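You operate a simulated robot arm through the tools that you are given. There is no shell and no other tool. Be economical: measure what you need, move in short steps, check, and stop when the job is done.

You are at the controls of a simulated two-armed robot. One attempt, no reset.

JOB
Take the lid off the grey pot and lay it down on the steel ledge of the feeder. Put the small pad on the red cover. Take the bottle that says "finish" from the top of the paper pallets by the sink and put it on the green cover. Put the 35 job ticket from the top of the planning bench on top of the brown carton there and the 40 job ticket on the free end of the roller bench top. The order is free. Set down upright: bottle.

The check looks at the end state, three seconds after you hand in, the way a careful person would. Anything else that was tipped, shoved, dropped, spilled or broken makes it a failure. A push-on lid holds only when it is set on centred and level and pressed home; a screw cap is set on level and turned clockwise until tight.

ROBOT AND FRAMES
Two 7-joint arms with two-finger parallel grippers on one trunk, on a base that drives. Base frame: it is fixed to the floor where the robot stands at the start and does not move with it; the origin is under the middle of the robot, x ahead of it, y to its left, z up. Units: mm, degrees, N and s.
The left shoulder is at the start at [43, 156, 839], the right one opposite. With the tool pointing down near the work surface each hand reaches from about 200 to 700 mm from the robot's upright axis, wherever it stands, measured 20 degrees to its own side. Places, roughly: blue bottle, brown bottle [3250, -7500, 1250]; carton [1500, -10750, 1000]; free end of the roller bench top [4900, -10800, 800]; green cover [3500, -7250, 1000]; grey pot [500, 0, 500]; job ticket [1500, -10750, 1000]; red cover [3250, -8250, 750]; small pad (10x8x2 cm) [3600, -8200, 800]. Payload 1.57 kg a hand.
The TCP of each hand is the grasp point between the finger pads, 30 mm short of the fingertips. In the tool frame z runs along the fingers and y along their closing line. The gripper opens to 110 mm. The fingers are 24 mm wide and 12 mm thick; the gripper's body (48 by 112 mm) begins 78 mm behind the TCP.
Orientation is that of the tool frame in the base frame, as a unit quaternion [w, x, y, z]. With the fingers straight down and closing along the base's y, the tool's x points along the base's -x, its y along +y and its z along -z.

CONTROLS
- The arms move only by the tool jog_arm. It takes "left_steps", "right_steps" or both (then of equal length, played together; a hand with none holds still); each is a list that holds one entry, the list of rows, each a list of 7 numbers: the shift along the tool's x, y, z in mm, then the turn, a rotation vector about the tool's x, y, z in degrees, then the gripper command, from -1 (shut) to 1 (fully open), values between in proportion. In form: [[[dx, dy, dz, wx, wy, wz, gripper], ...]]. A call has 1 to 10 rows; each row is the pose to reach, as a shift and turn from the pose commanded when the call began, along the tool's axes at that moment. A row lasts 0.2 s, in which the tool goes at most 50 mm and 8.6 degrees; a call with a longer step from one row to the next is refused whole, and so is a gripper value outside its range. A pose out of reach is approached as far as the arm can. The call stops where the force on the tool passes 40 N (or 10 N more than at its start, if that is more) or the arm is blocked; 0.2 s more then pass. The fingers move at their own pace (about 72 mm/s each) and stop on an object; they squeeze with about 32 N. The grip force told is the motor's: it shows also when the fingers shut on nothing. Time passes only in rows, and 0.2 s behind the last, so rows that repeat a pose let the fingers close. The reply holds the time, the measured pose of the TCP, the force on the tool along the base axes, the opening and the grip force, in the units named above and with some noise, with the torque about the TCP (base axes, N m) and any sound that the robot's microphone picked up.
- Cameras (640 x 400 px; columns grow to the right, rows downward): "scene" is now at [48.9, -12.3, 1415.4]; the picture's right is [0.46, -0.89, 0.01], its down [-0.70, -0.37, -0.61] and it looks along [0.55, 0.28, -0.79] (base axes); focal length 278 px, centre (320, 200). "left" rides on the left gripper at [70, -16, -141] in its tool frame; the picture's right is [0.23, 0.97, 0.00], its down [-0.85, 0.20, -0.48] and it looks along [-0.47, 0.11, 0.88] (tool axes); focal length 222 px, centre (320, 200). "right" rides on the right gripper at [70, 16, -141] in its tool frame; the picture's right is [-0.23, 0.97, 0.00], its down [-0.86, -0.20, -0.48] and it looks along [-0.47, -0.11, 0.88] (tool axes); focal length 222 px, centre (320, 200). There is no depth. A picture from a camera that has moved, and an enlarged one, comes with that camera's place and axes in the base frame and with its lens.
- grab_frame(camera): a new picture of that camera. No time passes.
- raise_lower(by): slides the trunk up (or, below 0, down) by that many mm; the arms and the scene camera ride with it, the base frame stays. It gives what a move gives, with no picture.
- steer(legs): drives the robot by 1 to 6 legs, each [ahead, left, turn to the left] in mm, mm and degrees, along the robot's own axes; the way and the turn of a leg run together, so that a leg with both is an arc; at most 1500 mm and 180 degrees a leg. The arms and the cameras ride along, it lands a little off, and it stops where it bumps. It gives what a move gives.
- turn_head(pan, tilt): turns the head with the scene camera to pan (to the left, within 86 degrees either way) and tilt (down, from -29 to 69), counted from straight ahead of the robot. It gives what a move gives.
- zoom(camera, box): a new picture of the part [left, top, right, bottom] of that camera's present view, enlarged. No time passes.
- hand_in(): hands the job in; it is judged then, once.

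Go step by step. Nothing tells you exact positions but the pictures and the camera data: compare them with the known pose of the tool, close in by small moves and look again before you grip or let go. The budget is 165 turns and 138 pictures, counting those below and the enlarged ones. Unless the task says otherwise, let go and move clear before handing in.

The tools are called after "Emit:" by a JSON object that holds its "api" and its "payload". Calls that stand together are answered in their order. jog_arm: Moves the arms, as the interface text tells. Its arguments: {"type":"object","properties":{"left_steps":{"type":"array","items":{"type":"array","items":{"type":"array","items":{"type":"number"}}}},"right_steps":{"type":"array","items":{"type":"array","items":{"type":"array","items":{"type":"number"}}}}},"required":[]} The other tools are called the same way: raise_lower (by) slides the trunk up or down; steer (legs) drives the base; turn_head (pan, tilt) turns the head that bears the scene camera; grab_frame (camera) takes a picture; zoom (camera, box) takes an enlarged picture of a part of a camera's view; hand_in () hands the job in.

At the start:

```text
time: 0.0
left_ee_pos: [493.5, 294.0, 780.2]
left_orientation: [0.012, 0.025, 1.0, 0.003]
left_wrist_force: [1.1, -1.6, 0.4]
left_torque: [0.03, 0.06, 0.03]
left_gripper_width: 109.7
left_grasp_force: 0.1
right_ee_pos: [395.8, -62.2, 828.3]
right_orientation: [0.066, 0.017, 0.998, 0.003]
right_wrist_force: [-29.2, -90.7, 311.0]
right_torque: [-16.11, -3.13, -4.09]
right_gripper_width: 110.1
right_grasp_force: 0.1
trunk travel left (down, up): [-425.0, 565.0]
robot x, y, heading: [-1.4, -29.8, -2.6]
head pan, tilt: [30.1, 54.4]
```

scene: 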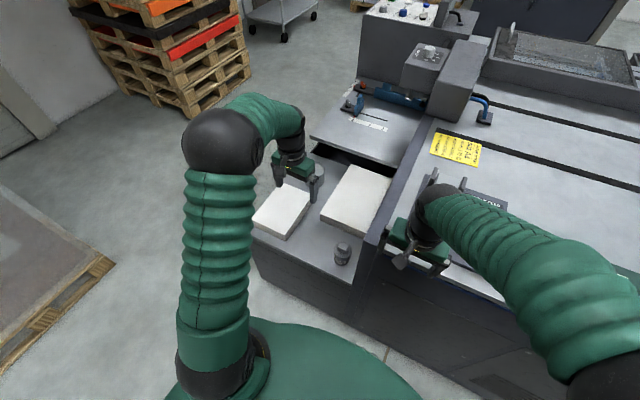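
right: 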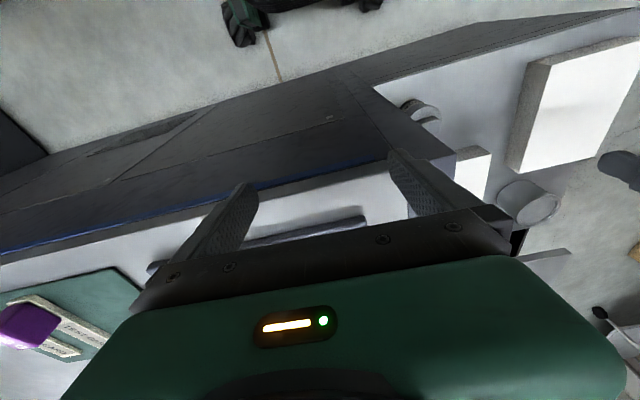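
left: 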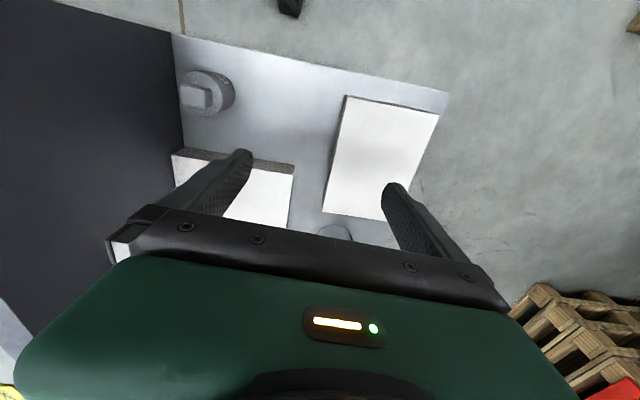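

I see the feeder with its steel ledge, a small grey pot and paper stacks; the right hand seems to be pressed against the machine (large force). I look closer before moving.

Emit:
{"api": "zoom", "payload": {"camera": "scene", "box": [230, 120, 510, 295]}}

Emit:
{"api": "jog_arm", "payload": {"right_steps": [[[0, 0, -15, 0, 0, 0, 1], [0, 0, -30, 0, 0, 0, 1]]]}}

```text
2.29 times, centred on (370, 208) of scene
camera zoom: at [48.9, -12.3, 1415.4], right [0.46, -0.89, 0.01], down [-0.7, -0.37, -0.61], along [0.55, 0.28, -0.79], focal length 636 px, centre (206, 183)
```

zoom: 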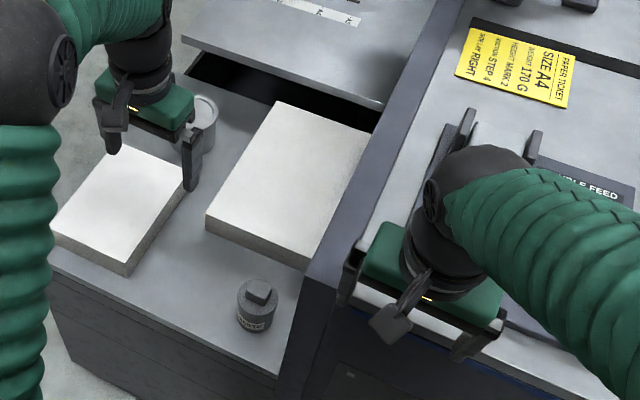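

```text
time: 0.6
left_ee_pos: [521.8, 303.5, 747.4]
left_orientation: [-0.007, 0.024, 1.0, -0.003]
left_wrist_force: [0.4, -0.5, 0.8]
left_torque: [-0.02, 0.03, -0.02]
left_gripper_width: 110.2
left_grasp_force: 0.2
right_ee_pos: [424.7, -55.6, 832.2]
right_orientation: [0.046, 0.019, 0.999, -0.005]
right_wrist_force: [0.4, -0.7, -0.5]
right_torque: [0.07, 0.02, 0.0]
right_gripper_width: 109.9
right_grasp_force: 0.1
trunk travel left (down, up): [-425.0, 565.0]
robot x, y, heading: [1.3, -27.9, -2.7]
head pan, tilt: [30.1, 54.4]
```

The right hand is free now. The pot with a square-knobbed lid seems to be near (480, 119, 560); I take a fresh left view.

Emit:
{"api": "grab_frame", "payload": {"camera": "left"}}

Emit:
{"api": "zoom", "payload": {"camera": "scene", "box": [260, 140, 400, 280]}}

```text
133 pictures are left
camera left: at [455.1, 290.0, 890.9], right [-0.18, 0.98, 0.0], down [0.87, 0.16, 0.46], along [0.46, 0.08, -0.89], focal length 222 px, centre (320, 200)
```

left: 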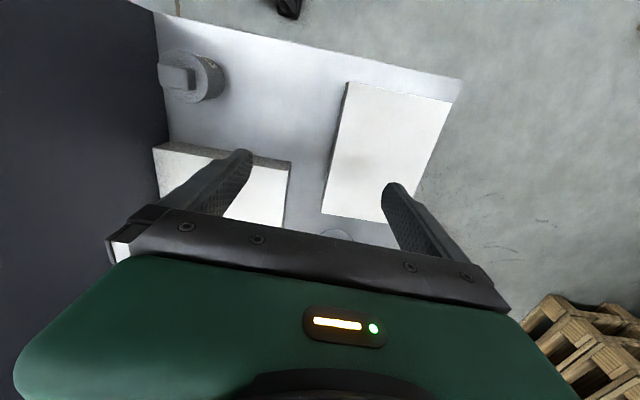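

```text
2.86 times, centred on (330, 210) of scene
camera zoom: at [104.2, 4.7, 1403.3], right [0.46, -0.89, 0.0], down [-0.73, -0.37, -0.58], along [0.51, 0.27, -0.82], focal length 796 px, centre (291, 171)
```

zoom: 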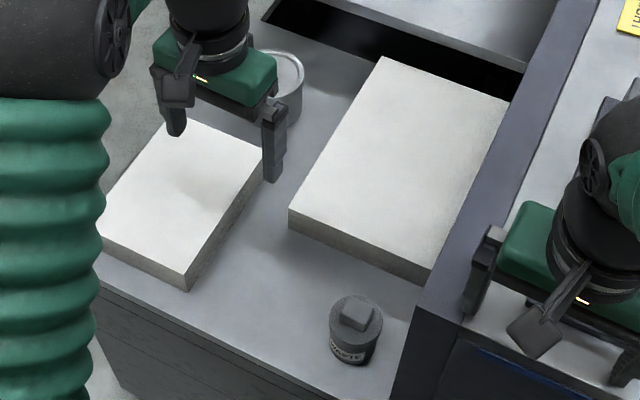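

The pot knob is near (479, 123, 570). I move the left hand above it, staying high.

Emit:
{"api": "jog_arm", "payload": {"left_steps": [[[9, -36, 10, 0, 0, 0, 1], [18, -72, 20, 0, 0, 0, 1], [26, -108, 30, 0, 0, 0, 1], [35, -144, 40, 0, 0, 0, 1], [43, -180, 50, 0, 0, 0, 1]]]}}

Emit:
{"api": "grab_frame", "payload": {"camera": "left"}}

Emit:
{"api": "grab_frame", "payload": {"camera": "scene"}}

```text
time: 1.8
left_ee_pos: [465.1, 123.3, 704.2]
left_orientation: [-0.005, 0.023, 1.0, -0.003]
left_wrist_force: [-0.8, -0.5, 1.1]
left_torque: [0.04, 0.0, -0.01]
left_gripper_width: 110.1
left_grasp_force: 0.2
right_ee_pos: [419.4, -54.1, 838.5]
right_orientation: [0.05, 0.017, 0.999, -0.002]
right_wrist_force: [-0.4, -0.4, -0.3]
right_torque: [0.02, 0.02, -0.03]
right_gripper_width: 110.0
right_grasp_force: 0.1
trunk travel left (down, up): [-425.0, 565.0]
robot x, y, heading: [-1.9, -33.7, -2.8]
head pan, tilt: [30.1, 54.4]
```

```text
131 pictures are left
camera left: at [397.1, 110.8, 847.5], right [-0.18, 0.98, 0.0], down [0.87, 0.16, 0.47], along [0.46, 0.08, -0.88], focal length 222 px, centre (320, 200)
```

left: 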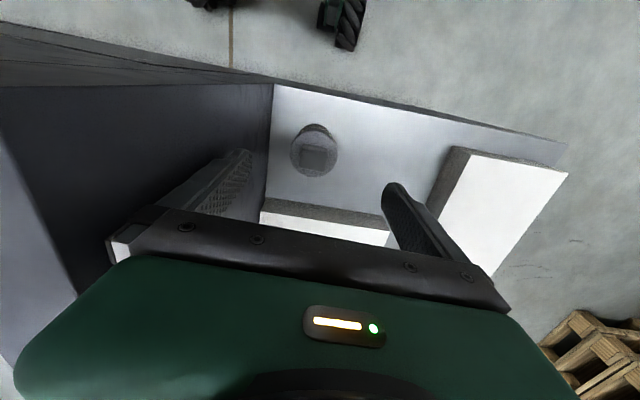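

```text
130 pictures are left
camera scene: at [97.8, 2.8, 1406.7], right [0.46, -0.89, 0.0], down [-0.72, -0.37, -0.58], along [0.52, 0.27, -0.81], focal length 278 px, centre (320, 200)
```

scene: 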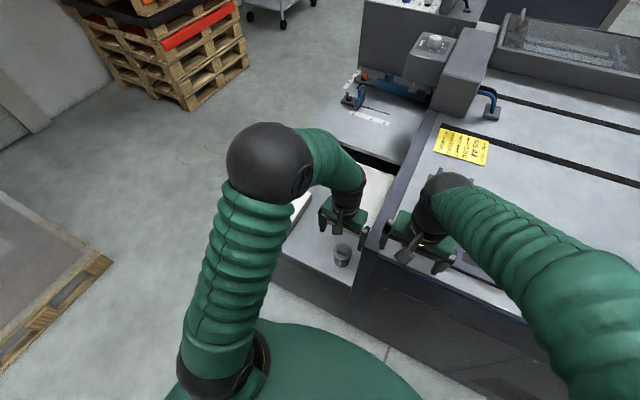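

The lid's knob is about (480, 118, 578) and the machine wall about y=49. I descend part way and check.

Emit:
{"api": "jog_arm", "payload": {"left_steps": [[[-8, -2, 20, 0, 0, 0, 0.6], [-15, -3, 50, 0, 0, 0, 0.2], [-15, -3, 60, 0, 0, 0, 0.1], [-15, -3, 60, 0, 0, 0, 0.1]]]}}

Emit:
{"api": "grab_frame", "payload": {"camera": "left"}}

Emit:
{"api": "zoom", "payload": {"camera": "scene", "box": [270, 160, 450, 280]}}

```text
time: 2.8
left_ee_pos: [479.1, 119.9, 644.0]
left_orientation: [-0.006, 0.024, 1.0, -0.003]
left_wrist_force: [-0.2, 0.4, 0.1]
left_torque: [0.01, 0.02, 0.0]
left_gripper_width: 60.5
left_grasp_force: 0.1
right_ee_pos: [419.5, -53.3, 838.4]
right_orientation: [0.05, 0.016, 0.999, -0.003]
right_wrist_force: [1.1, -0.4, -0.5]
right_torque: [0.01, -0.01, -0.01]
right_gripper_width: 109.9
right_grasp_force: 0.0
trunk travel left (down, up): [-425.0, 565.0]
robot x, y, heading: [-0.5, -26.2, -3.0]
head pan, tilt: [30.1, 54.4]
```

```text
129 pictures are left
camera left: at [412.0, 107.8, 786.8], right [-0.18, 0.98, 0.0], down [0.87, 0.16, 0.47], along [0.46, 0.08, -0.88], focal length 222 px, centre (320, 200)
```

left: 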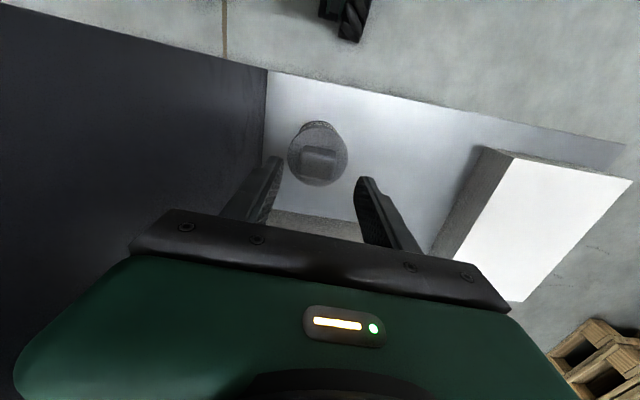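

```text
3.33 times, centred on (360, 220) of scene
camera zoom: at [98.2, 4.0, 1406.6], right [0.46, -0.89, 0.0], down [-0.72, -0.37, -0.58], along [0.52, 0.27, -0.81], focal length 928 px, centre (187, 133)
```

zoom: 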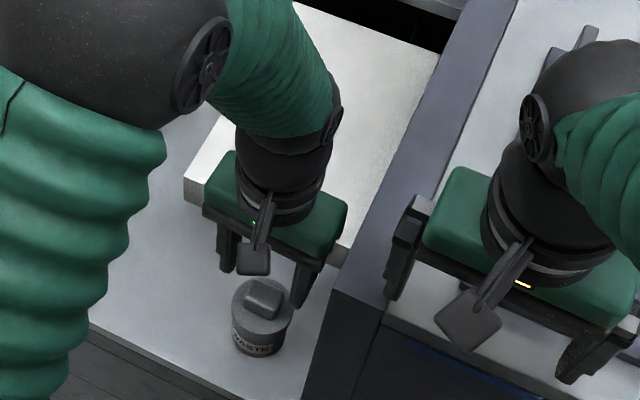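

Knob sits between the finger lines; I go down to just around the knob and check again.

Emit:
{"api": "jog_arm", "payload": {"left_steps": [[[2, -2, 20, 0, 0, 0, 0.1], [2, -2, 36, 0, 0, 0, 0.1], [2, -2, 42, 0, 0, 0, 0.1]]]}}

Emit:
{"api": "zoom", "payload": {"camera": "left", "box": [220, 80, 420, 220]}}

Emit:
{"api": "zoom", "payload": {"camera": "scene", "box": [310, 205, 390, 275]}}

```text
time: 3.6
left_ee_pos: [478.6, 117.6, 602.1]
left_orientation: [-0.005, 0.024, 1.0, -0.003]
left_wrist_force: [0.1, -0.4, 0.0]
left_torque: [0.05, 0.02, 0.02]
left_gripper_width: 60.6
left_grasp_force: 0.0
right_ee_pos: [419.0, -55.1, 839.5]
right_orientation: [0.049, 0.016, 0.999, -0.003]
right_wrist_force: [-0.2, 0.0, -0.3]
right_torque: [0.0, 0.01, -0.01]
right_gripper_width: 110.3
right_grasp_force: 0.1
trunk travel left (down, up): [-425.0, 565.0]
robot x, y, heading: [-0.1, -27.6, -3.0]
head pan, tilt: [30.1, 54.4]
```

```text
2.86 times, centred on (320, 150) of left
camera zoom: at [410.2, 105.2, 745.0], right [-0.18, 0.98, 0.0], down [0.87, 0.16, 0.47], along [0.46, 0.08, -0.88], focal length 635 px, centre (320, 343)
```

zoom: 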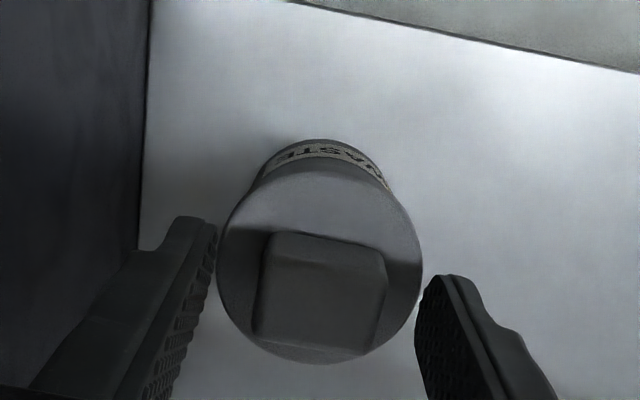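

```text
5.71 times, centred on (350, 240) of scene
camera zoom: at [98.3, 4.0, 1406.6], right [0.46, -0.89, 0.0], down [-0.72, -0.37, -0.58], along [0.52, 0.27, -0.81], focal length 1591 px, centre (149, -29)
```

zoom: 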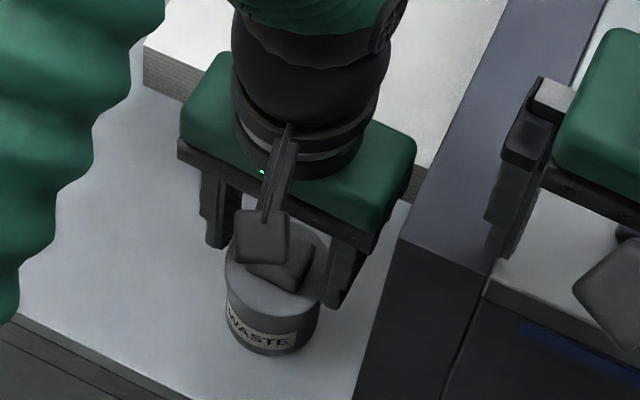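

I go a little lower and close on the knob.

Emit:
{"api": "jog_arm", "payload": {"left_steps": [[[0, 1, 4, 0, 0, 0, -0.05], [0, 1, 8, 0, 0, 0, -0.1], [0, 1, 10, 0, 0, 0, -0.2], [0, 1, 10, 0, 0, 0, -0.5], [0, 1, 10, 0, 0, 0, -0.6]]]}}

Emit:
{"api": "zoom", "payload": {"camera": "left", "box": [220, 80, 420, 220]}}

```text
time: 4.3
left_ee_pos: [478.4, 117.8, 599.0]
left_orientation: [-0.002, 0.024, 1.0, -0.003]
left_wrist_force: [-9.0, 1.0, 32.4]
left_torque: [0.19, 0.26, 0.02]
left_gripper_width: 50.9
left_grasp_force: 3.6
right_ee_pos: [416.9, -55.0, 840.7]
right_orientation: [0.052, 0.017, 0.999, -0.002]
right_wrist_force: [1.0, -0.6, 0.3]
right_torque: [0.01, -0.03, -0.03]
right_gripper_width: 109.8
right_grasp_force: 0.0
trunk travel left (down, up): [-425.0, 565.0]
robot x, y, heading: [-2.9, -27.1, -2.8]
head pan, tilt: [30.1, 54.4]
stopped in row 3 (left hand): the force on the tool passed its limit at 45 N (the readings are from after the stop); the commanded pose is now the measured one
```

```text
2.86 times, centred on (320, 150) of left
camera zoom: at [409.1, 105.8, 741.4], right [-0.18, 0.98, 0.0], down [0.87, 0.16, 0.47], along [0.47, 0.08, -0.88], focal length 635 px, centre (320, 343)
```

zoom: 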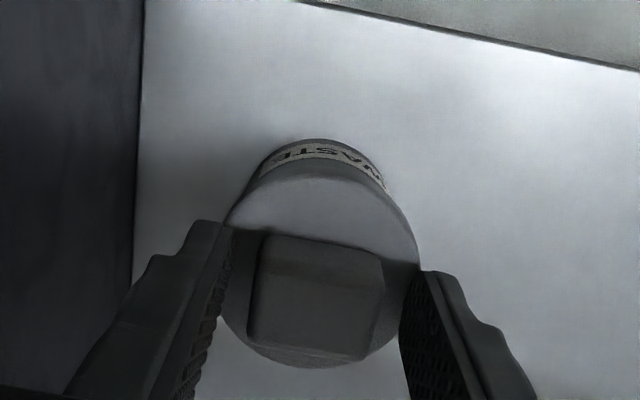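

The tips touched the lid's flat; I raise 3 mm and close on the knob.

Emit:
{"api": "jog_arm", "payload": {"left_steps": [[[0, 0, -3, 0, 0, 0, -0.1], [0, 0, -3, 0, 0, 0, -1], [0, 0, -3, 0, 0, 0, -1], [0, 0, -3, 0, 0, 0, -1], [0, 0, -3, 0, 0, 0, -1]]]}}

Emit:
{"api": "zoom", "payload": {"camera": "left", "box": [220, 80, 420, 220]}}

```text
time: 5.5
left_ee_pos: [479.0, 117.8, 598.5]
left_orientation: [-0.003, 0.025, 1.0, -0.002]
left_wrist_force: [-2.6, -5.7, 11.5]
left_torque: [-0.24, 0.0, 0.02]
left_gripper_width: 32.9
left_grasp_force: 31.7
right_ee_pos: [417.8, -53.8, 840.8]
right_orientation: [0.05, 0.017, 0.999, -0.002]
right_wrist_force: [-0.1, 0.0, 0.3]
right_torque: [0.04, -0.04, 0.0]
right_gripper_width: 109.8
right_grasp_force: 0.2
trunk travel left (down, up): [-425.0, 565.0]
robot x, y, heading: [-0.7, -30.3, -2.9]
head pan, tilt: [30.1, 54.4]
```

```text
2.86 times, centred on (320, 150) of left
camera zoom: at [410.4, 105.5, 741.9], right [-0.18, 0.98, 0.0], down [0.87, 0.16, 0.47], along [0.47, 0.08, -0.88], focal length 635 px, centre (320, 343)
```

zoom: 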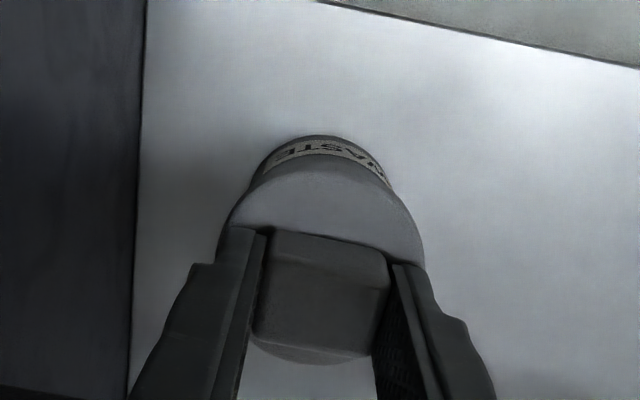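

Gripped (33 mm). Lift slowly straight up and see whether the pot stays.

Emit:
{"api": "jog_arm", "payload": {"left_steps": [[[0, 0, -5, 0, 0, 0, -1], [0, 0, -10, 0, 0, 0, -1], [0, 0, -20, 0, 0, 0, -1], [0, 0, -30, 0, 0, 0, -1]]]}}

Emit:
{"api": "zoom", "payload": {"camera": "left", "box": [220, 80, 420, 220]}}

Emit:
{"api": "zoom", "payload": {"camera": "scene", "box": [270, 160, 450, 280]}}

```text
time: 6.5
left_ee_pos: [479.3, 120.0, 628.0]
left_orientation: [-0.003, 0.023, 1.0, -0.002]
left_wrist_force: [0.5, 0.2, 0.4]
left_torque: [-0.03, 0.0, -0.04]
left_gripper_width: 32.9
left_grasp_force: 32.4
right_ee_pos: [418.1, -54.1, 839.7]
right_orientation: [0.05, 0.017, 0.999, -0.003]
right_wrist_force: [0.0, 0.4, -0.2]
right_torque: [-0.01, 0.03, -0.01]
right_gripper_width: 110.0
right_grasp_force: 0.0
trunk travel left (down, up): [-425.0, 565.0]
robot x, y, heading: [-0.2, -30.7, -2.7]
head pan, tilt: [30.1, 54.4]
heard: snap
```

```text
2.86 times, centred on (320, 150) of left
camera zoom: at [410.5, 107.6, 771.1], right [-0.18, 0.98, 0.0], down [0.87, 0.16, 0.47], along [0.46, 0.08, -0.88], focal length 635 px, centre (320, 343)
```

zoom: 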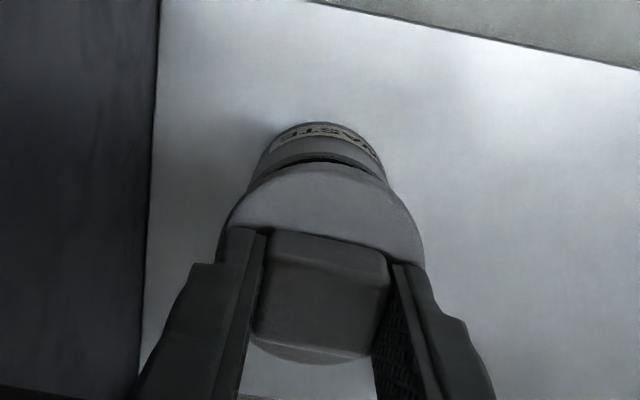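

```text
3.33 times, centred on (360, 220) of scene
camera zoom: at [97.9, 4.1, 1406.6], right [0.46, -0.89, 0.0], down [-0.72, -0.37, -0.58], along [0.52, 0.27, -0.81], focal length 928 px, centre (187, 133)
```

zoom: 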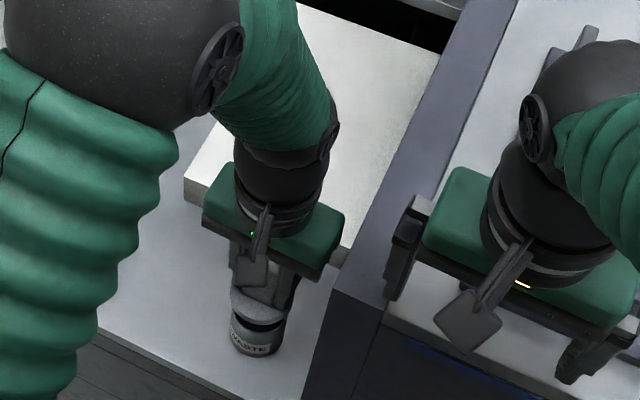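

The lid came off with a snap and the pot stayed. I carry it to the free ledge spot near (488, 222) and lower it.

Emit:
{"api": "jog_arm", "payload": {"left_steps": [[[0, 0, -20, 0, 0, 0, -1], [-3, 35, -20, 0, 0, 0, -1], [-6, 70, -15, 0, 0, 0, -1], [-9, 102, 10, 0, 0, 0, -1], [-9, 102, 40, 0, 0, 0, -1], [-9, 102, 55, 0, 0, 0, -1]]]}}

Emit:
{"api": "grab_frame", "payload": {"camera": "left"}}

Emit:
{"api": "zoom", "payload": {"camera": "scene", "box": [230, 150, 430, 290]}}

```text
time: 7.9
left_ee_pos: [494.9, 220.9, 571.3]
left_orientation: [-0.003, 0.025, 1.0, -0.002]
left_wrist_force: [-0.4, 0.4, -0.6]
left_torque: [-0.02, 0.01, 0.02]
left_gripper_width: 33.0
left_grasp_force: 32.4
right_ee_pos: [418.2, -52.1, 839.2]
right_orientation: [0.05, 0.017, 0.999, -0.004]
right_wrist_force: [0.1, -0.3, -0.7]
right_torque: [-0.01, 0.01, -0.02]
right_gripper_width: 110.0
right_grasp_force: 0.0
trunk travel left (down, up): [-425.0, 565.0]
robot x, y, heading: [3.1, -27.8, -2.7]
head pan, tilt: [30.1, 54.4]
```

```text
121 pictures are left
camera left: at [426.1, 208.1, 714.2], right [-0.18, 0.98, 0.0], down [0.87, 0.16, 0.47], along [0.46, 0.08, -0.88], focal length 222 px, centre (320, 200)
```

left: 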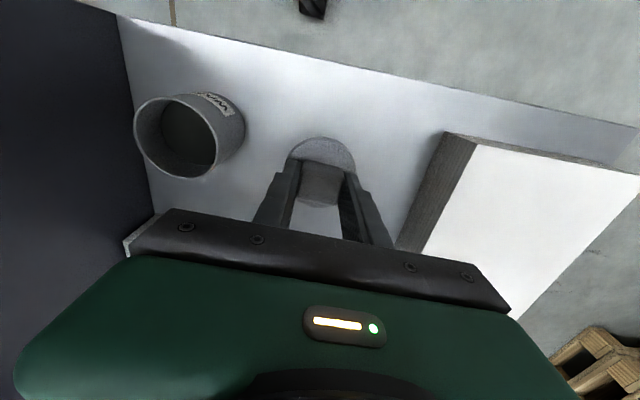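

```text
2.86 times, centred on (330, 220) of scene
camera zoom: at [98.5, 4.6, 1406.6], right [0.46, -0.89, 0.0], down [-0.72, -0.37, -0.58], along [0.52, 0.27, -0.81], focal length 796 px, centre (291, 143)
```

zoom: 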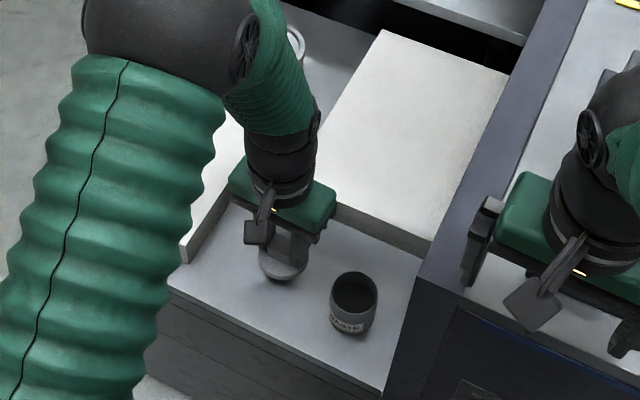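

The spot is clear. I lower in small steps until contact.

Emit:
{"api": "jog_arm", "payload": {"left_steps": [[[0, 0, 5, 0, 0, 0, -1], [0, 0, 9, 0, 0, 0, -1], [0, 0, 13, 0, 0, 0, -1], [0, 0, 17, 0, 0, 0, -1], [0, 0, 21, 0, 0, 0, -1], [0, 0, 25, 0, 0, 0, -1]]]}}

Emit:
{"api": "grab_frame", "payload": {"camera": "left"}}

```text
time: 9.3
left_ee_pos: [494.6, 220.9, 547.1]
left_orientation: [-0.003, 0.024, 1.0, -0.004]
left_wrist_force: [-0.3, -0.1, -1.2]
left_torque: [0.0, 0.0, 0.01]
left_gripper_width: 32.6
left_grasp_force: 31.8
right_ee_pos: [419.9, -53.0, 839.4]
right_orientation: [0.05, 0.017, 0.999, -0.004]
right_wrist_force: [0.3, 0.7, 0.0]
right_torque: [-0.01, 0.02, -0.01]
right_gripper_width: 109.8
right_grasp_force: 0.1
trunk travel left (down, up): [-425.0, 565.0]
robot x, y, heading: [1.2, -26.8, -2.8]
head pan, tilt: [30.1, 54.4]
```

```text
119 pictures are left
camera left: at [425.5, 208.1, 689.8], right [-0.18, 0.98, 0.0], down [0.87, 0.16, 0.47], along [0.46, 0.08, -0.88], focal length 222 px, centre (320, 200)
```

left: 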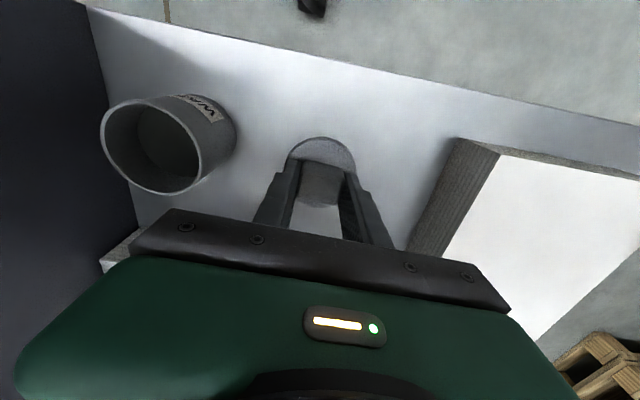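

No contact yet; continue down.

Emit:
{"api": "jog_arm", "payload": {"left_steps": [[[0, 0, 4, 0, 0, 0, -1], [0, 0, 7, 0, 0, 0, -1], [0, 0, 10, 0, 0, 0, -1], [0, 0, 13, 0, 0, 0, -1], [0, 0, 16, 0, 0, 0, -1], [0, 0, 19, 0, 0, 0, -1], [0, 0, 22, 0, 0, 0, -1], [0, 0, 25, 0, 0, 0, -1]]]}}

Emit:
{"api": "grab_frame", "payload": {"camera": "left"}}

```text
time: 10.7
left_ee_pos: [494.2, 220.3, 535.5]
left_orientation: [0.0, 0.023, 1.0, -0.001]
left_wrist_force: [-10.3, -1.3, 30.9]
left_torque: [-0.01, 0.35, -0.04]
left_gripper_width: 32.8
left_grasp_force: 32.6
right_ee_pos: [417.0, -54.5, 841.3]
right_orientation: [0.051, 0.016, 0.999, -0.002]
right_wrist_force: [0.1, 0.5, 0.1]
right_torque: [0.02, 0.01, -0.02]
right_gripper_width: 110.0
right_grasp_force: 0.0
trunk travel left (down, up): [-425.0, 565.0]
robot x, y, heading: [-0.9, -31.8, -3.0]
head pan, tilt: [30.1, 54.4]
stopped in row 6 (left hand): the force on the tool passed its limit at 44 N (the readings are from after the stop); the commanded pose is now the measured one
```

```text
118 pictures are left
camera left: at [424.0, 207.9, 678.4], right [-0.18, 0.98, 0.0], down [0.86, 0.16, 0.48], along [0.47, 0.09, -0.88], focal length 222 px, centre (320, 200)
```

left: 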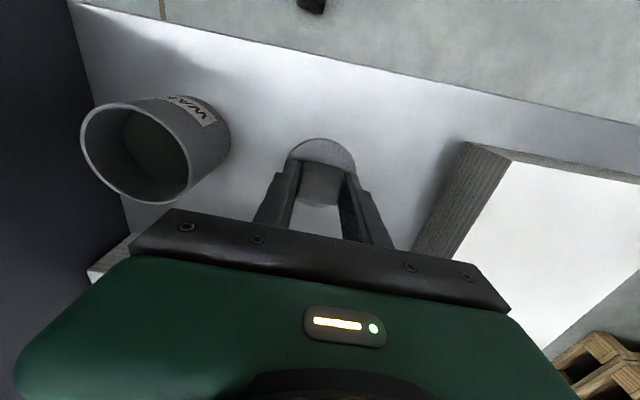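

The lid rests on the ledge. I ease up slightly, open moderately and lift away.

Emit:
{"api": "jog_arm", "payload": {"left_steps": [[[0, 0, -2, 0, 0, 0, -0.9], [0, 0, -2, 0, 0, 0, -0.2], [0, 0, -2, 0, 0, 0, 0.1], [0, 0, -2, 0, 0, 0, 0.1], [0, 0, -20, 0, 0, 0, 0.1], [0, 0, -60, 0, 0, 0, 0.1], [0, 0, -105, 0, 0, 0, 0.1], [0, 0, -150, 0, 0, 0, 0.1]]]}}

Emit:
{"api": "grab_frame", "payload": {"camera": "left"}}

```text
time: 12.5
left_ee_pos: [493.2, 221.5, 686.9]
left_orientation: [-0.002, 0.024, 1.0, -0.001]
left_wrist_force: [0.2, -0.7, 0.0]
left_torque: [0.01, 0.01, 0.02]
left_gripper_width: 60.4
left_grasp_force: 0.1
right_ee_pos: [417.1, -53.0, 839.7]
right_orientation: [0.05, 0.017, 0.999, -0.003]
right_wrist_force: [-0.9, 0.8, -0.6]
right_torque: [0.01, 0.01, -0.01]
right_gripper_width: 109.9
right_grasp_force: 0.1
trunk travel left (down, up): [-425.0, 565.0]
robot x, y, heading: [-0.5, -31.9, -2.8]
head pan, tilt: [30.1, 54.4]
```

```text
117 pictures are left
camera left: at [424.3, 208.2, 828.5], right [-0.18, 0.98, 0.0], down [0.86, 0.16, 0.48], along [0.47, 0.08, -0.88], focal length 222 px, centre (320, 200)
```

left: 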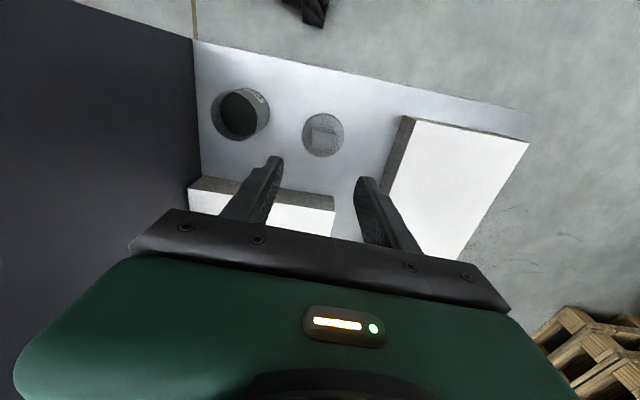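

The lid lies flat on the ledge, pot open and standing. Now I raise the trunk, and look right and left for a route before driving.

Emit:
{"api": "raise_lower", "payload": {"by": 120}}

Emit:
{"api": "turn_head", "payload": {"pan": -75, "tilt": 20}}

Emit:
{"api": "grab_frame", "payload": {"camera": "scene"}}

```text
time: 14.0
left_ee_pos: [495.6, 220.9, 804.8]
left_orientation: [-0.002, 0.024, 1.0, -0.001]
left_wrist_force: [0.2, -0.1, 0.0]
left_torque: [0.0, 0.03, -0.01]
left_gripper_width: 60.5
left_grasp_force: 0.0
right_ee_pos: [418.1, -52.3, 958.9]
right_orientation: [0.05, 0.016, 0.999, -0.003]
right_wrist_force: [0.4, 1.0, 0.6]
right_torque: [0.0, 0.04, 0.03]
right_gripper_width: 110.3
right_grasp_force: 0.1
trunk travel left (down, up): [-545.0, 445.0]
robot x, y, heading: [-0.3, -25.9, -2.4]
head pan, tilt: [30.1, 54.4]
```

```text
time: 15.8
left_ee_pos: [494.5, 221.3, 804.3]
left_orientation: [0.0, 0.023, 1.0, -0.002]
left_wrist_force: [-0.1, -0.1, 0.0]
left_torque: [-0.04, 0.02, -0.01]
left_gripper_width: 60.4
left_grasp_force: 0.1
right_ee_pos: [418.4, -53.0, 959.8]
right_orientation: [0.05, 0.016, 0.999, -0.004]
right_wrist_force: [-1.0, -0.2, -0.8]
right_torque: [0.03, -0.01, -0.01]
right_gripper_width: 109.9
right_grasp_force: 0.1
trunk travel left (down, up): [-545.0, 445.0]
robot x, y, heading: [-0.4, -28.8, -2.6]
head pan, tilt: [-75.0, 20.0]
```

```text
116 pictures are left
camera scene: at [53.8, -119.7, 1578.1], right [-0.98, -0.21, 0.0], down [-0.07, 0.33, -0.94], along [0.2, -0.92, -0.34], focal length 278 px, centre (320, 200)
```

scene: 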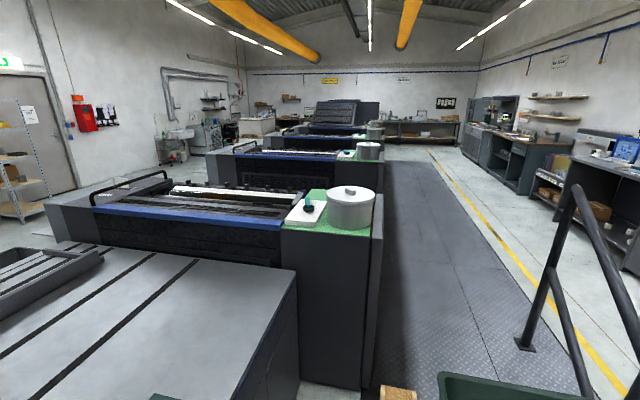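

A long press runs along -y; the targets lie beyond. I look for the better way round.

Emit:
{"api": "turn_head", "payload": {"pan": 0, "tilt": 15}}

Emit:
{"api": "grab_frame", "payload": {"camera": "scene"}}

Emit:
{"api": "turn_head", "payload": {"pan": -86, "tilt": 55}}

Emit:
{"api": "grab_frame", "payload": {"camera": "scene"}}

Emit:
{"api": "turn_head", "payload": {"pan": 75, "tilt": 25}}

Emit:
{"api": "grab_frame", "payload": {"camera": "scene"}}

```text
time: 17.3
left_ee_pos: [495.2, 220.8, 804.9]
left_orientation: [0.0, 0.024, 1.0, -0.002]
left_wrist_force: [-0.1, 0.7, -0.7]
left_torque: [-0.03, 0.01, -0.01]
left_gripper_width: 60.4
left_grasp_force: 0.0
right_ee_pos: [418.8, -53.6, 959.4]
right_orientation: [0.049, 0.017, 0.999, -0.004]
right_wrist_force: [-0.4, -1.0, -0.4]
right_torque: [-0.01, 0.01, 0.01]
right_gripper_width: 110.1
right_grasp_force: 0.1
trunk travel left (down, up): [-545.0, 445.0]
robot x, y, heading: [1.7, -30.4, -2.7]
head pan, tilt: [0.0, 15.0]
```

```text
115 pictures are left
camera scene: at [127.3, -33.2, 1586.0], right [-0.05, -1.0, 0.0], down [-0.26, 0.01, -0.97], along [0.96, -0.05, -0.26], focal length 278 px, centre (320, 200)
```

scene: 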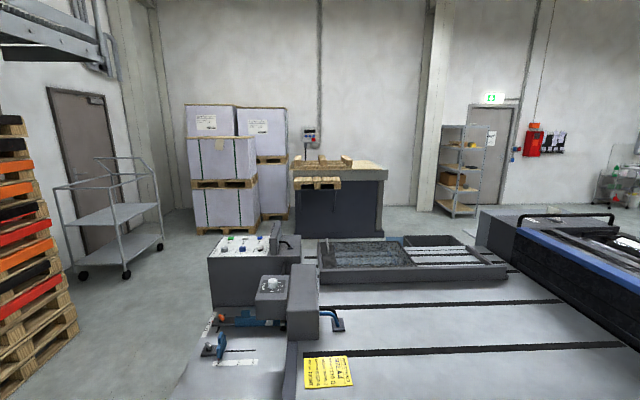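

```text
time: 18.9
left_ee_pos: [495.9, 221.6, 804.8]
left_orientation: [-0.001, 0.023, 1.0, -0.002]
left_wrist_force: [0.5, -0.3, 0.3]
left_torque: [-0.04, -0.01, 0.0]
left_gripper_width: 60.4
left_grasp_force: 0.0
right_ee_pos: [419.2, -52.5, 958.3]
right_orientation: [0.05, 0.016, 0.999, -0.003]
right_wrist_force: [-0.3, -0.8, -0.2]
right_torque: [0.0, -0.02, 0.01]
right_gripper_width: 110.3
right_grasp_force: 0.1
trunk travel left (down, up): [-545.0, 445.0]
robot x, y, heading: [0.4, -33.7, -2.5]
head pan, tilt: [-85.9, 55.0]
```

```text
114 pictures are left
camera scene: at [35.5, -100.9, 1526.0], right [-1.0, -0.02, 0.0], down [-0.02, 0.82, -0.57], along [0.01, -0.57, -0.82], focal length 278 px, centre (320, 200)
```

scene: 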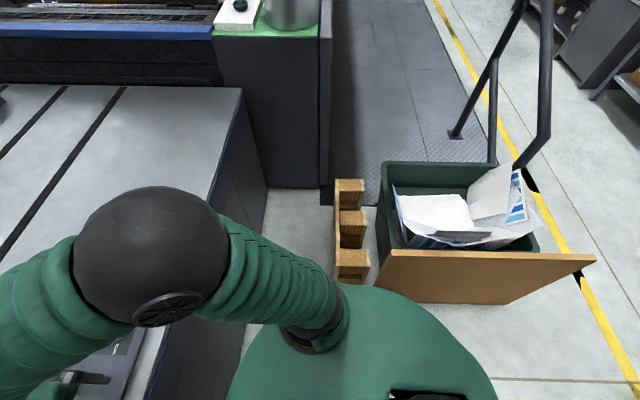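

```text
time: 21.3
left_ee_pos: [495.4, 221.6, 805.2]
left_orientation: [0.0, 0.024, 1.0, -0.002]
left_wrist_force: [-1.1, 0.7, -0.2]
left_torque: [-0.03, 0.0, 0.01]
left_gripper_width: 60.5
left_grasp_force: 0.1
right_ee_pos: [418.7, -53.1, 959.4]
right_orientation: [0.05, 0.016, 0.999, -0.003]
right_wrist_force: [-0.1, -0.6, 0.8]
right_torque: [0.05, -0.01, 0.0]
right_gripper_width: 110.2
right_grasp_force: 0.1
trunk travel left (down, up): [-545.0, 445.0]
robot x, y, heading: [-3.5, -27.6, -2.8]
head pan, tilt: [75.0, 25.0]
```

```text
113 pictures are left
camera scene: at [62.1, 59.1, 1569.8], right [0.95, -0.31, 0.0], down [-0.13, -0.4, -0.91], along [0.28, 0.86, -0.42], focal length 278 px, centre (320, 200)
```

scene: 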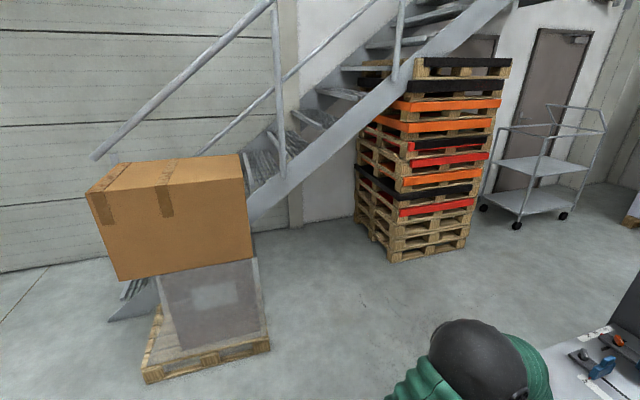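

The clear route is left past the ledge, along +x past the feeder's end, then along the aisle on the far side of the press. First I sidestep left and check.

Emit:
{"api": "steer", "payload": {"legs": [[-60, 0, 0], [0, 930, 2.7]]}}

Emit:
{"api": "turn_head", "payload": {"pan": 0, "tilt": 30}}

Emit:
{"api": "grab_frame", "payload": {"camera": "scene"}}

```text
time: 26.7
left_ee_pos: [445.7, 1152.4, 806.5]
left_orientation: [-0.001, 0.001, 1.0, 0.0]
left_wrist_force: [-0.5, -0.5, -0.3]
left_torque: [-0.02, 0.03, -0.03]
left_gripper_width: 60.3
left_grasp_force: 0.0
right_ee_pos: [383.0, 875.2, 959.5]
right_orientation: [0.049, -0.005, 0.999, 0.0]
right_wrist_force: [-0.7, -0.6, 0.2]
right_torque: [-0.02, -0.04, 0.03]
right_gripper_width: 110.0
right_grasp_force: 0.1
trunk travel left (down, up): [-545.0, 445.0]
robot x, y, heading: [-35.3, 881.9, -0.1]
head pan, tilt: [75.0, 25.0]
```

```text
time: 28.1
left_ee_pos: [444.4, 1154.4, 805.5]
left_orientation: [0.0, 0.002, 1.0, -0.001]
left_wrist_force: [-0.1, 0.6, 0.0]
left_torque: [0.03, 0.0, 0.01]
left_gripper_width: 60.4
left_grasp_force: 0.0
right_ee_pos: [381.8, 874.9, 959.5]
right_orientation: [0.051, -0.006, 0.999, -0.002]
right_wrist_force: [0.2, 0.3, 0.5]
right_torque: [-0.02, -0.03, -0.02]
right_gripper_width: 110.0
right_grasp_force: 0.0
trunk travel left (down, up): [-545.0, 445.0]
robot x, y, heading: [-34.8, 882.6, -0.3]
head pan, tilt: [0.0, 30.0]
```

```text
112 pictures are left
camera scene: at [87.5, 882.4, 1561.8], right [0.0, -1.0, 0.0], down [-0.5, 0.0, -0.86], along [0.86, 0.0, -0.5], focal length 278 px, centre (320, 200)
```

scene: 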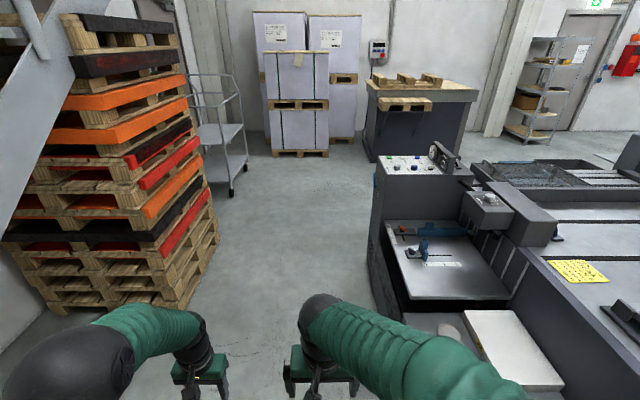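

Corridor is wide. I drive ahead to x≈2750 and turn right to look down the far aisle.

Emit:
{"api": "steer", "payload": {"legs": [[1400, 170, 0], [1380, 0, 0], [0, 0, -90]]}}

Emit:
{"api": "grab_frame", "payload": {"camera": "scene"}}

```text
time: 45.4
left_ee_pos: [2961.3, 547.5, 805.4]
left_orientation: [-0.001, 0.726, 0.688, -0.001]
left_wrist_force: [-0.1, 0.6, -1.3]
left_torque: [0.0, -0.02, 0.0]
left_gripper_width: 60.4
left_grasp_force: 0.0
right_ee_pos: [2688.8, 624.7, 959.4]
right_orientation: [0.033, 0.72, 0.693, -0.039]
right_wrist_force: [-0.1, 0.3, 0.2]
right_torque: [-0.02, 0.0, -0.01]
right_gripper_width: 109.9
right_grasp_force: 0.2
trunk travel left (down, up): [-545.0, 445.0]
robot x, y, heading: [2712.5, 1043.4, -93.2]
head pan, tilt: [0.0, 30.0]
```

```text
111 pictures are left
camera scene: at [2708.7, 919.3, 1561.8], right [-1.0, 0.05, 0.0], down [0.03, 0.5, -0.86], along [-0.05, -0.86, -0.5], focal length 278 px, centre (320, 200)
```

scene: 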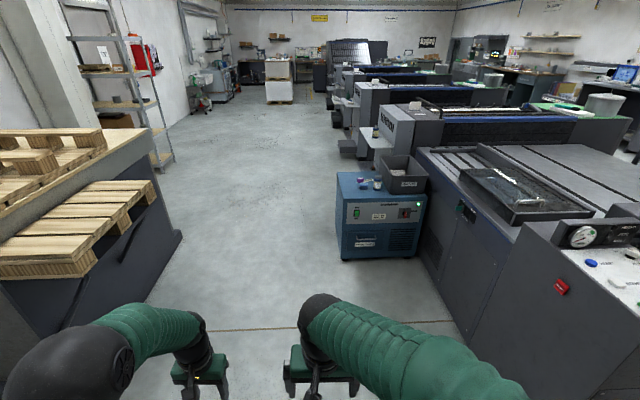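

The aisle is clear around x≈3100. I drive along it toward the paper pallets.

Emit:
{"api": "steer", "payload": {"legs": [[1000, 430, 3.2], [1500, 0, 0], [1500, 0, 0], [1400, 0, 0]]}}

Emit:
{"api": "turn_head", "payload": {"pan": 0, "tilt": 20}}

Emit:
{"api": "grab_frame", "payload": {"camera": "scene"}}

```text
time: 71.6
left_ee_pos: [3523.0, -4827.4, 807.4]
left_orientation: [-0.002, 0.694, 0.72, -0.001]
left_wrist_force: [0.1, 0.3, -0.2]
left_torque: [-0.02, 0.0, -0.02]
left_gripper_width: 60.6
left_grasp_force: 0.2
right_ee_pos: [3243.6, -4775.4, 959.9]
right_orientation: [0.035, 0.688, 0.724, -0.038]
right_wrist_force: [0.3, 0.7, -0.2]
right_torque: [-0.01, -0.03, 0.0]
right_gripper_width: 110.1
right_grasp_force: 0.0
trunk travel left (down, up): [-545.0, 445.0]
robot x, y, heading: [3234.0, -4358.3, -87.9]
head pan, tilt: [0.0, 30.0]
```

```text
time: 72.3
left_ee_pos: [3522.6, -4827.0, 806.2]
left_orientation: [-0.001, 0.693, 0.721, -0.002]
left_wrist_force: [0.7, -0.3, 0.2]
left_torque: [-0.01, 0.0, 0.01]
left_gripper_width: 60.5
left_grasp_force: 0.1
right_ee_pos: [3243.9, -4774.1, 961.1]
right_orientation: [0.035, 0.688, 0.724, -0.037]
right_wrist_force: [0.3, 0.2, 0.2]
right_torque: [-0.01, 0.0, 0.01]
right_gripper_width: 109.9
right_grasp_force: 0.0
trunk travel left (down, up): [-545.0, 445.0]
robot x, y, heading: [3229.6, -4359.0, -88.0]
head pan, tilt: [0.0, 20.0]
```

```text
110 pictures are left
camera scene: at [3238.2, -4482.8, 1577.8], right [-1.0, -0.04, 0.0], down [-0.01, 0.34, -0.94], along [0.03, -0.94, -0.34], focal length 278 px, centre (320, 200)
```

scene: 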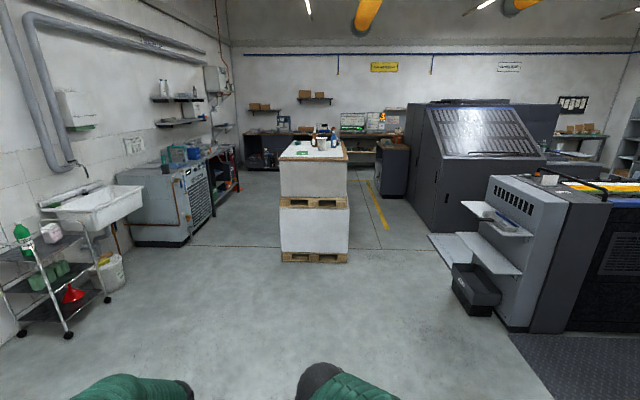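

Paper pallets are ahead with bottles on top. I zoom for details.

Emit:
{"api": "zoom", "payload": {"camera": "scene", "box": [240, 90, 440, 215]}}

Emit:
{"api": "zoom", "payload": {"camera": "scene", "box": [0, 110, 260, 270]}}

```text
3.20 times, centred on (340, 152) of scene
camera zoom: at [3238.2, -4482.8, 1577.8], right [-1.0, -0.04, 0.0], down [-0.01, 0.34, -0.94], along [0.03, -0.94, -0.34], focal length 891 px, centre (256, 352)
```

zoom: 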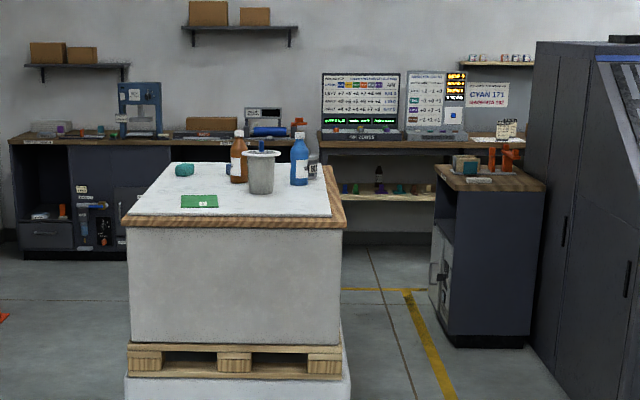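

```text
2.46 times, centred on (130, 190) of scene
camera zoom: at [3238.2, -4482.8, 1577.8], right [-1.0, -0.04, 0.0], down [-0.01, 0.34, -0.94], along [0.03, -0.94, -0.34], focal length 686 px, centre (788, 225)
```

zoom: 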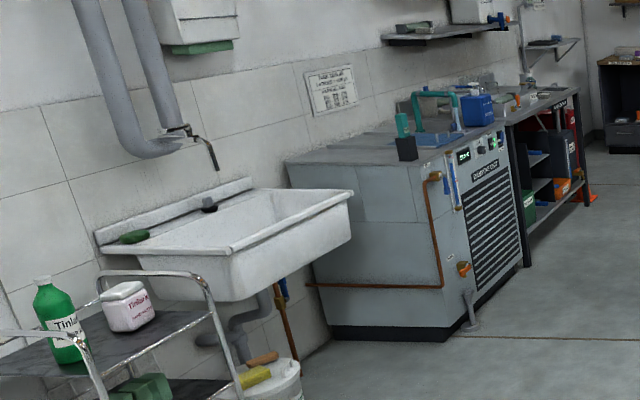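

The green cover lies on the paper pallets with two bottles and a cup. I drive round to the sink side of the pallets and look at the labels and for the red cover.

Emit:
{"api": "steer", "payload": {"legs": [[1100, 450, 0], [1000, 420, 0]]}}

Emit:
{"api": "turn_head", "payload": {"pan": -30, "tilt": 30}}

Emit:
{"api": "grab_frame", "payload": {"camera": "scene"}}

```text
time: 83.5
left_ee_pos: [4476.4, -6890.4, 807.3]
left_orientation: [-0.001, 0.694, 0.72, -0.002]
left_wrist_force: [0.0, -0.4, 0.0]
left_torque: [0.03, -0.01, 0.0]
left_gripper_width: 60.5
left_grasp_force: 0.1
right_ee_pos: [4196.8, -6836.4, 959.9]
right_orientation: [0.037, 0.688, 0.724, -0.037]
right_wrist_force: [0.5, -0.6, 0.7]
right_torque: [0.0, -0.02, -0.02]
right_gripper_width: 109.9
right_grasp_force: 0.1
trunk travel left (down, up): [-545.0, 445.0]
robot x, y, heading: [4188.5, -6421.3, -88.1]
head pan, tilt: [0.0, 20.0]
```

```text
time: 84.5
left_ee_pos: [4477.0, -6888.8, 806.2]
left_orientation: [0.0, 0.694, 0.72, -0.003]
left_wrist_force: [0.1, -0.5, 0.2]
left_torque: [0.02, -0.01, 0.02]
left_gripper_width: 60.7
left_grasp_force: 0.1
right_ee_pos: [4197.6, -6834.2, 961.2]
right_orientation: [0.036, 0.688, 0.723, -0.038]
right_wrist_force: [-0.2, 0.6, -0.7]
right_torque: [0.02, 0.04, -0.01]
right_gripper_width: 110.0
right_grasp_force: 0.1
trunk travel left (down, up): [-545.0, 445.0]
robot x, y, heading: [4186.3, -6420.7, -87.8]
head pan, tilt: [-30.0, 30.0]
```

```text
107 pictures are left
camera scene: at [4147.6, -6531.6, 1561.9], right [-0.88, 0.47, 0.0], down [0.23, 0.44, -0.87], along [-0.41, -0.76, -0.5], focal length 278 px, centre (320, 200)
```

scene: 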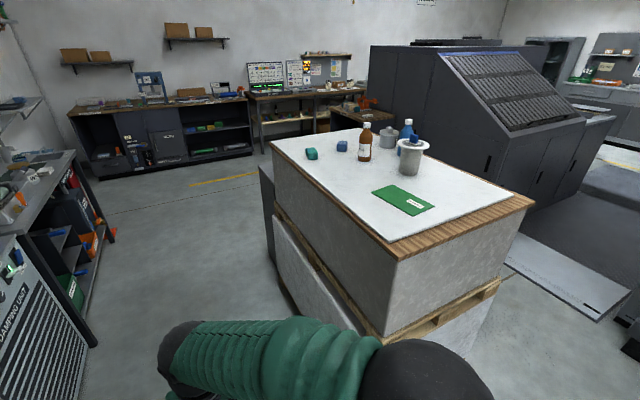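

Emit:
{"api": "zoom", "payload": {"camera": "scene", "box": [250, 105, 470, 245]}}

```text
2.86 times, centred on (360, 175) of scene
camera zoom: at [4147.6, -6531.6, 1561.9], right [-0.88, 0.47, 0.0], down [0.23, 0.44, -0.87], along [-0.41, -0.76, -0.5], focal length 796 px, centre (206, 271)
```

zoom: 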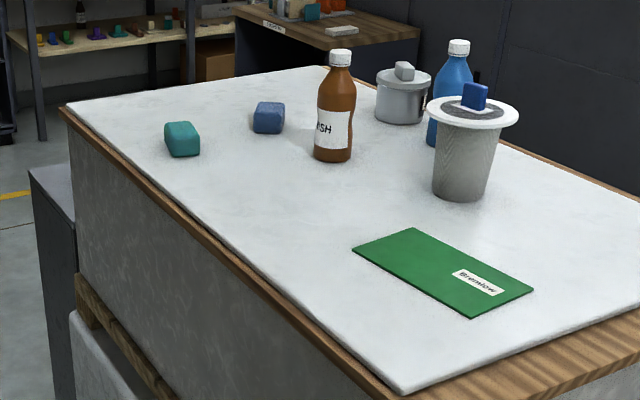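

The brown bottle's label ends in "…SH"; I need a better angle. I raise the trunk so the hands clear the stack, drive alongside and turn to face it.

Emit:
{"api": "raise_lower", "payload": {"by": 420}}

Emit:
{"api": "steer", "payload": {"legs": [[950, 30, 0], [0, 0, -90]]}}

Emit:
{"api": "turn_head", "payload": {"pan": 0, "tilt": 45}}

Emit:
{"api": "grab_frame", "payload": {"camera": "scene"}}

```text
refused: 420 is not a number from -400 to 400
```

```text
time: 93.2
left_ee_pos: [3789.2, -7662.2, 807.9]
left_orientation: [-0.002, 1.0, 0.026, -0.001]
left_wrist_force: [0.1, 0.6, 0.6]
left_torque: [0.04, 0.02, -0.01]
left_gripper_width: 60.4
left_grasp_force: 0.0
right_ee_pos: [3839.0, -7383.0, 961.3]
right_orientation: [-0.001, 0.998, 0.033, -0.053]
right_wrist_force: [0.8, 0.4, -0.1]
right_torque: [-0.01, 0.0, -0.03]
right_gripper_width: 110.1
right_grasp_force: 0.1
trunk travel left (down, up): [-545.0, 445.0]
robot x, y, heading: [4251.2, -7367.6, -177.2]
head pan, tilt: [-30.0, 30.0]
```

```text
time: 94.2
left_ee_pos: [3790.5, -7662.7, 808.9]
left_orientation: [-0.002, 1.0, 0.026, -0.002]
left_wrist_force: [-0.2, -0.3, -0.5]
left_torque: [-0.02, -0.02, -0.01]
left_gripper_width: 60.5
left_grasp_force: 0.0
right_ee_pos: [3839.0, -7382.4, 961.3]
right_orientation: [-0.001, 0.998, 0.032, -0.053]
right_wrist_force: [-0.1, 0.2, 1.0]
right_torque: [0.03, -0.01, 0.01]
right_gripper_width: 110.0
right_grasp_force: 0.1
trunk travel left (down, up): [-545.0, 445.0]
robot x, y, heading: [4252.0, -7367.2, -177.3]
head pan, tilt: [0.0, 45.0]
```

```text
105 pictures are left
camera scene: at [4140.1, -7371.4, 1539.3], right [-0.05, 1.0, 0.0], down [0.71, 0.04, -0.71], along [-0.71, -0.03, -0.71], focal length 278 px, centre (320, 200)
```

scene: 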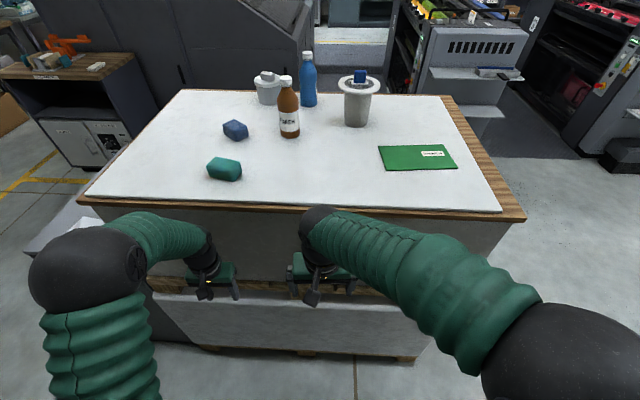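

The raise was refused (400 max), but luckily the hands stayed clear of the stack edge. I raise now and zoom on the labels.

Emit:
{"api": "raise_lower", "payload": {"by": 400}}

Emit:
{"api": "zoom", "payload": {"camera": "scene", "box": [200, 60, 480, 235]}}

```text
time: 98.0
left_ee_pos: [3789.7, -7662.8, 1208.0]
left_orientation: [-0.001, 1.0, 0.026, -0.001]
left_wrist_force: [-0.5, -0.4, 0.5]
left_torque: [0.0, -0.02, -0.01]
left_gripper_width: 60.6
left_grasp_force: 0.0
right_ee_pos: [3837.8, -7383.1, 1361.2]
right_orientation: [-0.001, 0.998, 0.032, -0.054]
right_wrist_force: [-0.5, 0.5, 0.2]
right_torque: [-0.02, 0.02, 0.02]
right_gripper_width: 109.9
right_grasp_force: 0.1
trunk travel left (down, up): [-945.0, 45.0]
robot x, y, heading: [4254.1, -7365.1, -177.3]
head pan, tilt: [0.0, 45.0]
```

```text
2.29 times, centred on (340, 148) of scene
camera zoom: at [4139.2, -7371.8, 1939.2], right [-0.05, 1.0, 0.0], down [0.71, 0.04, -0.71], along [-0.7, -0.04, -0.71], focal length 636 px, centre (274, 320)
```

zoom: 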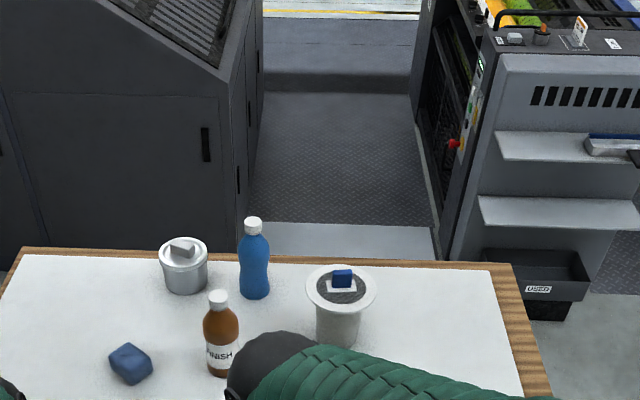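

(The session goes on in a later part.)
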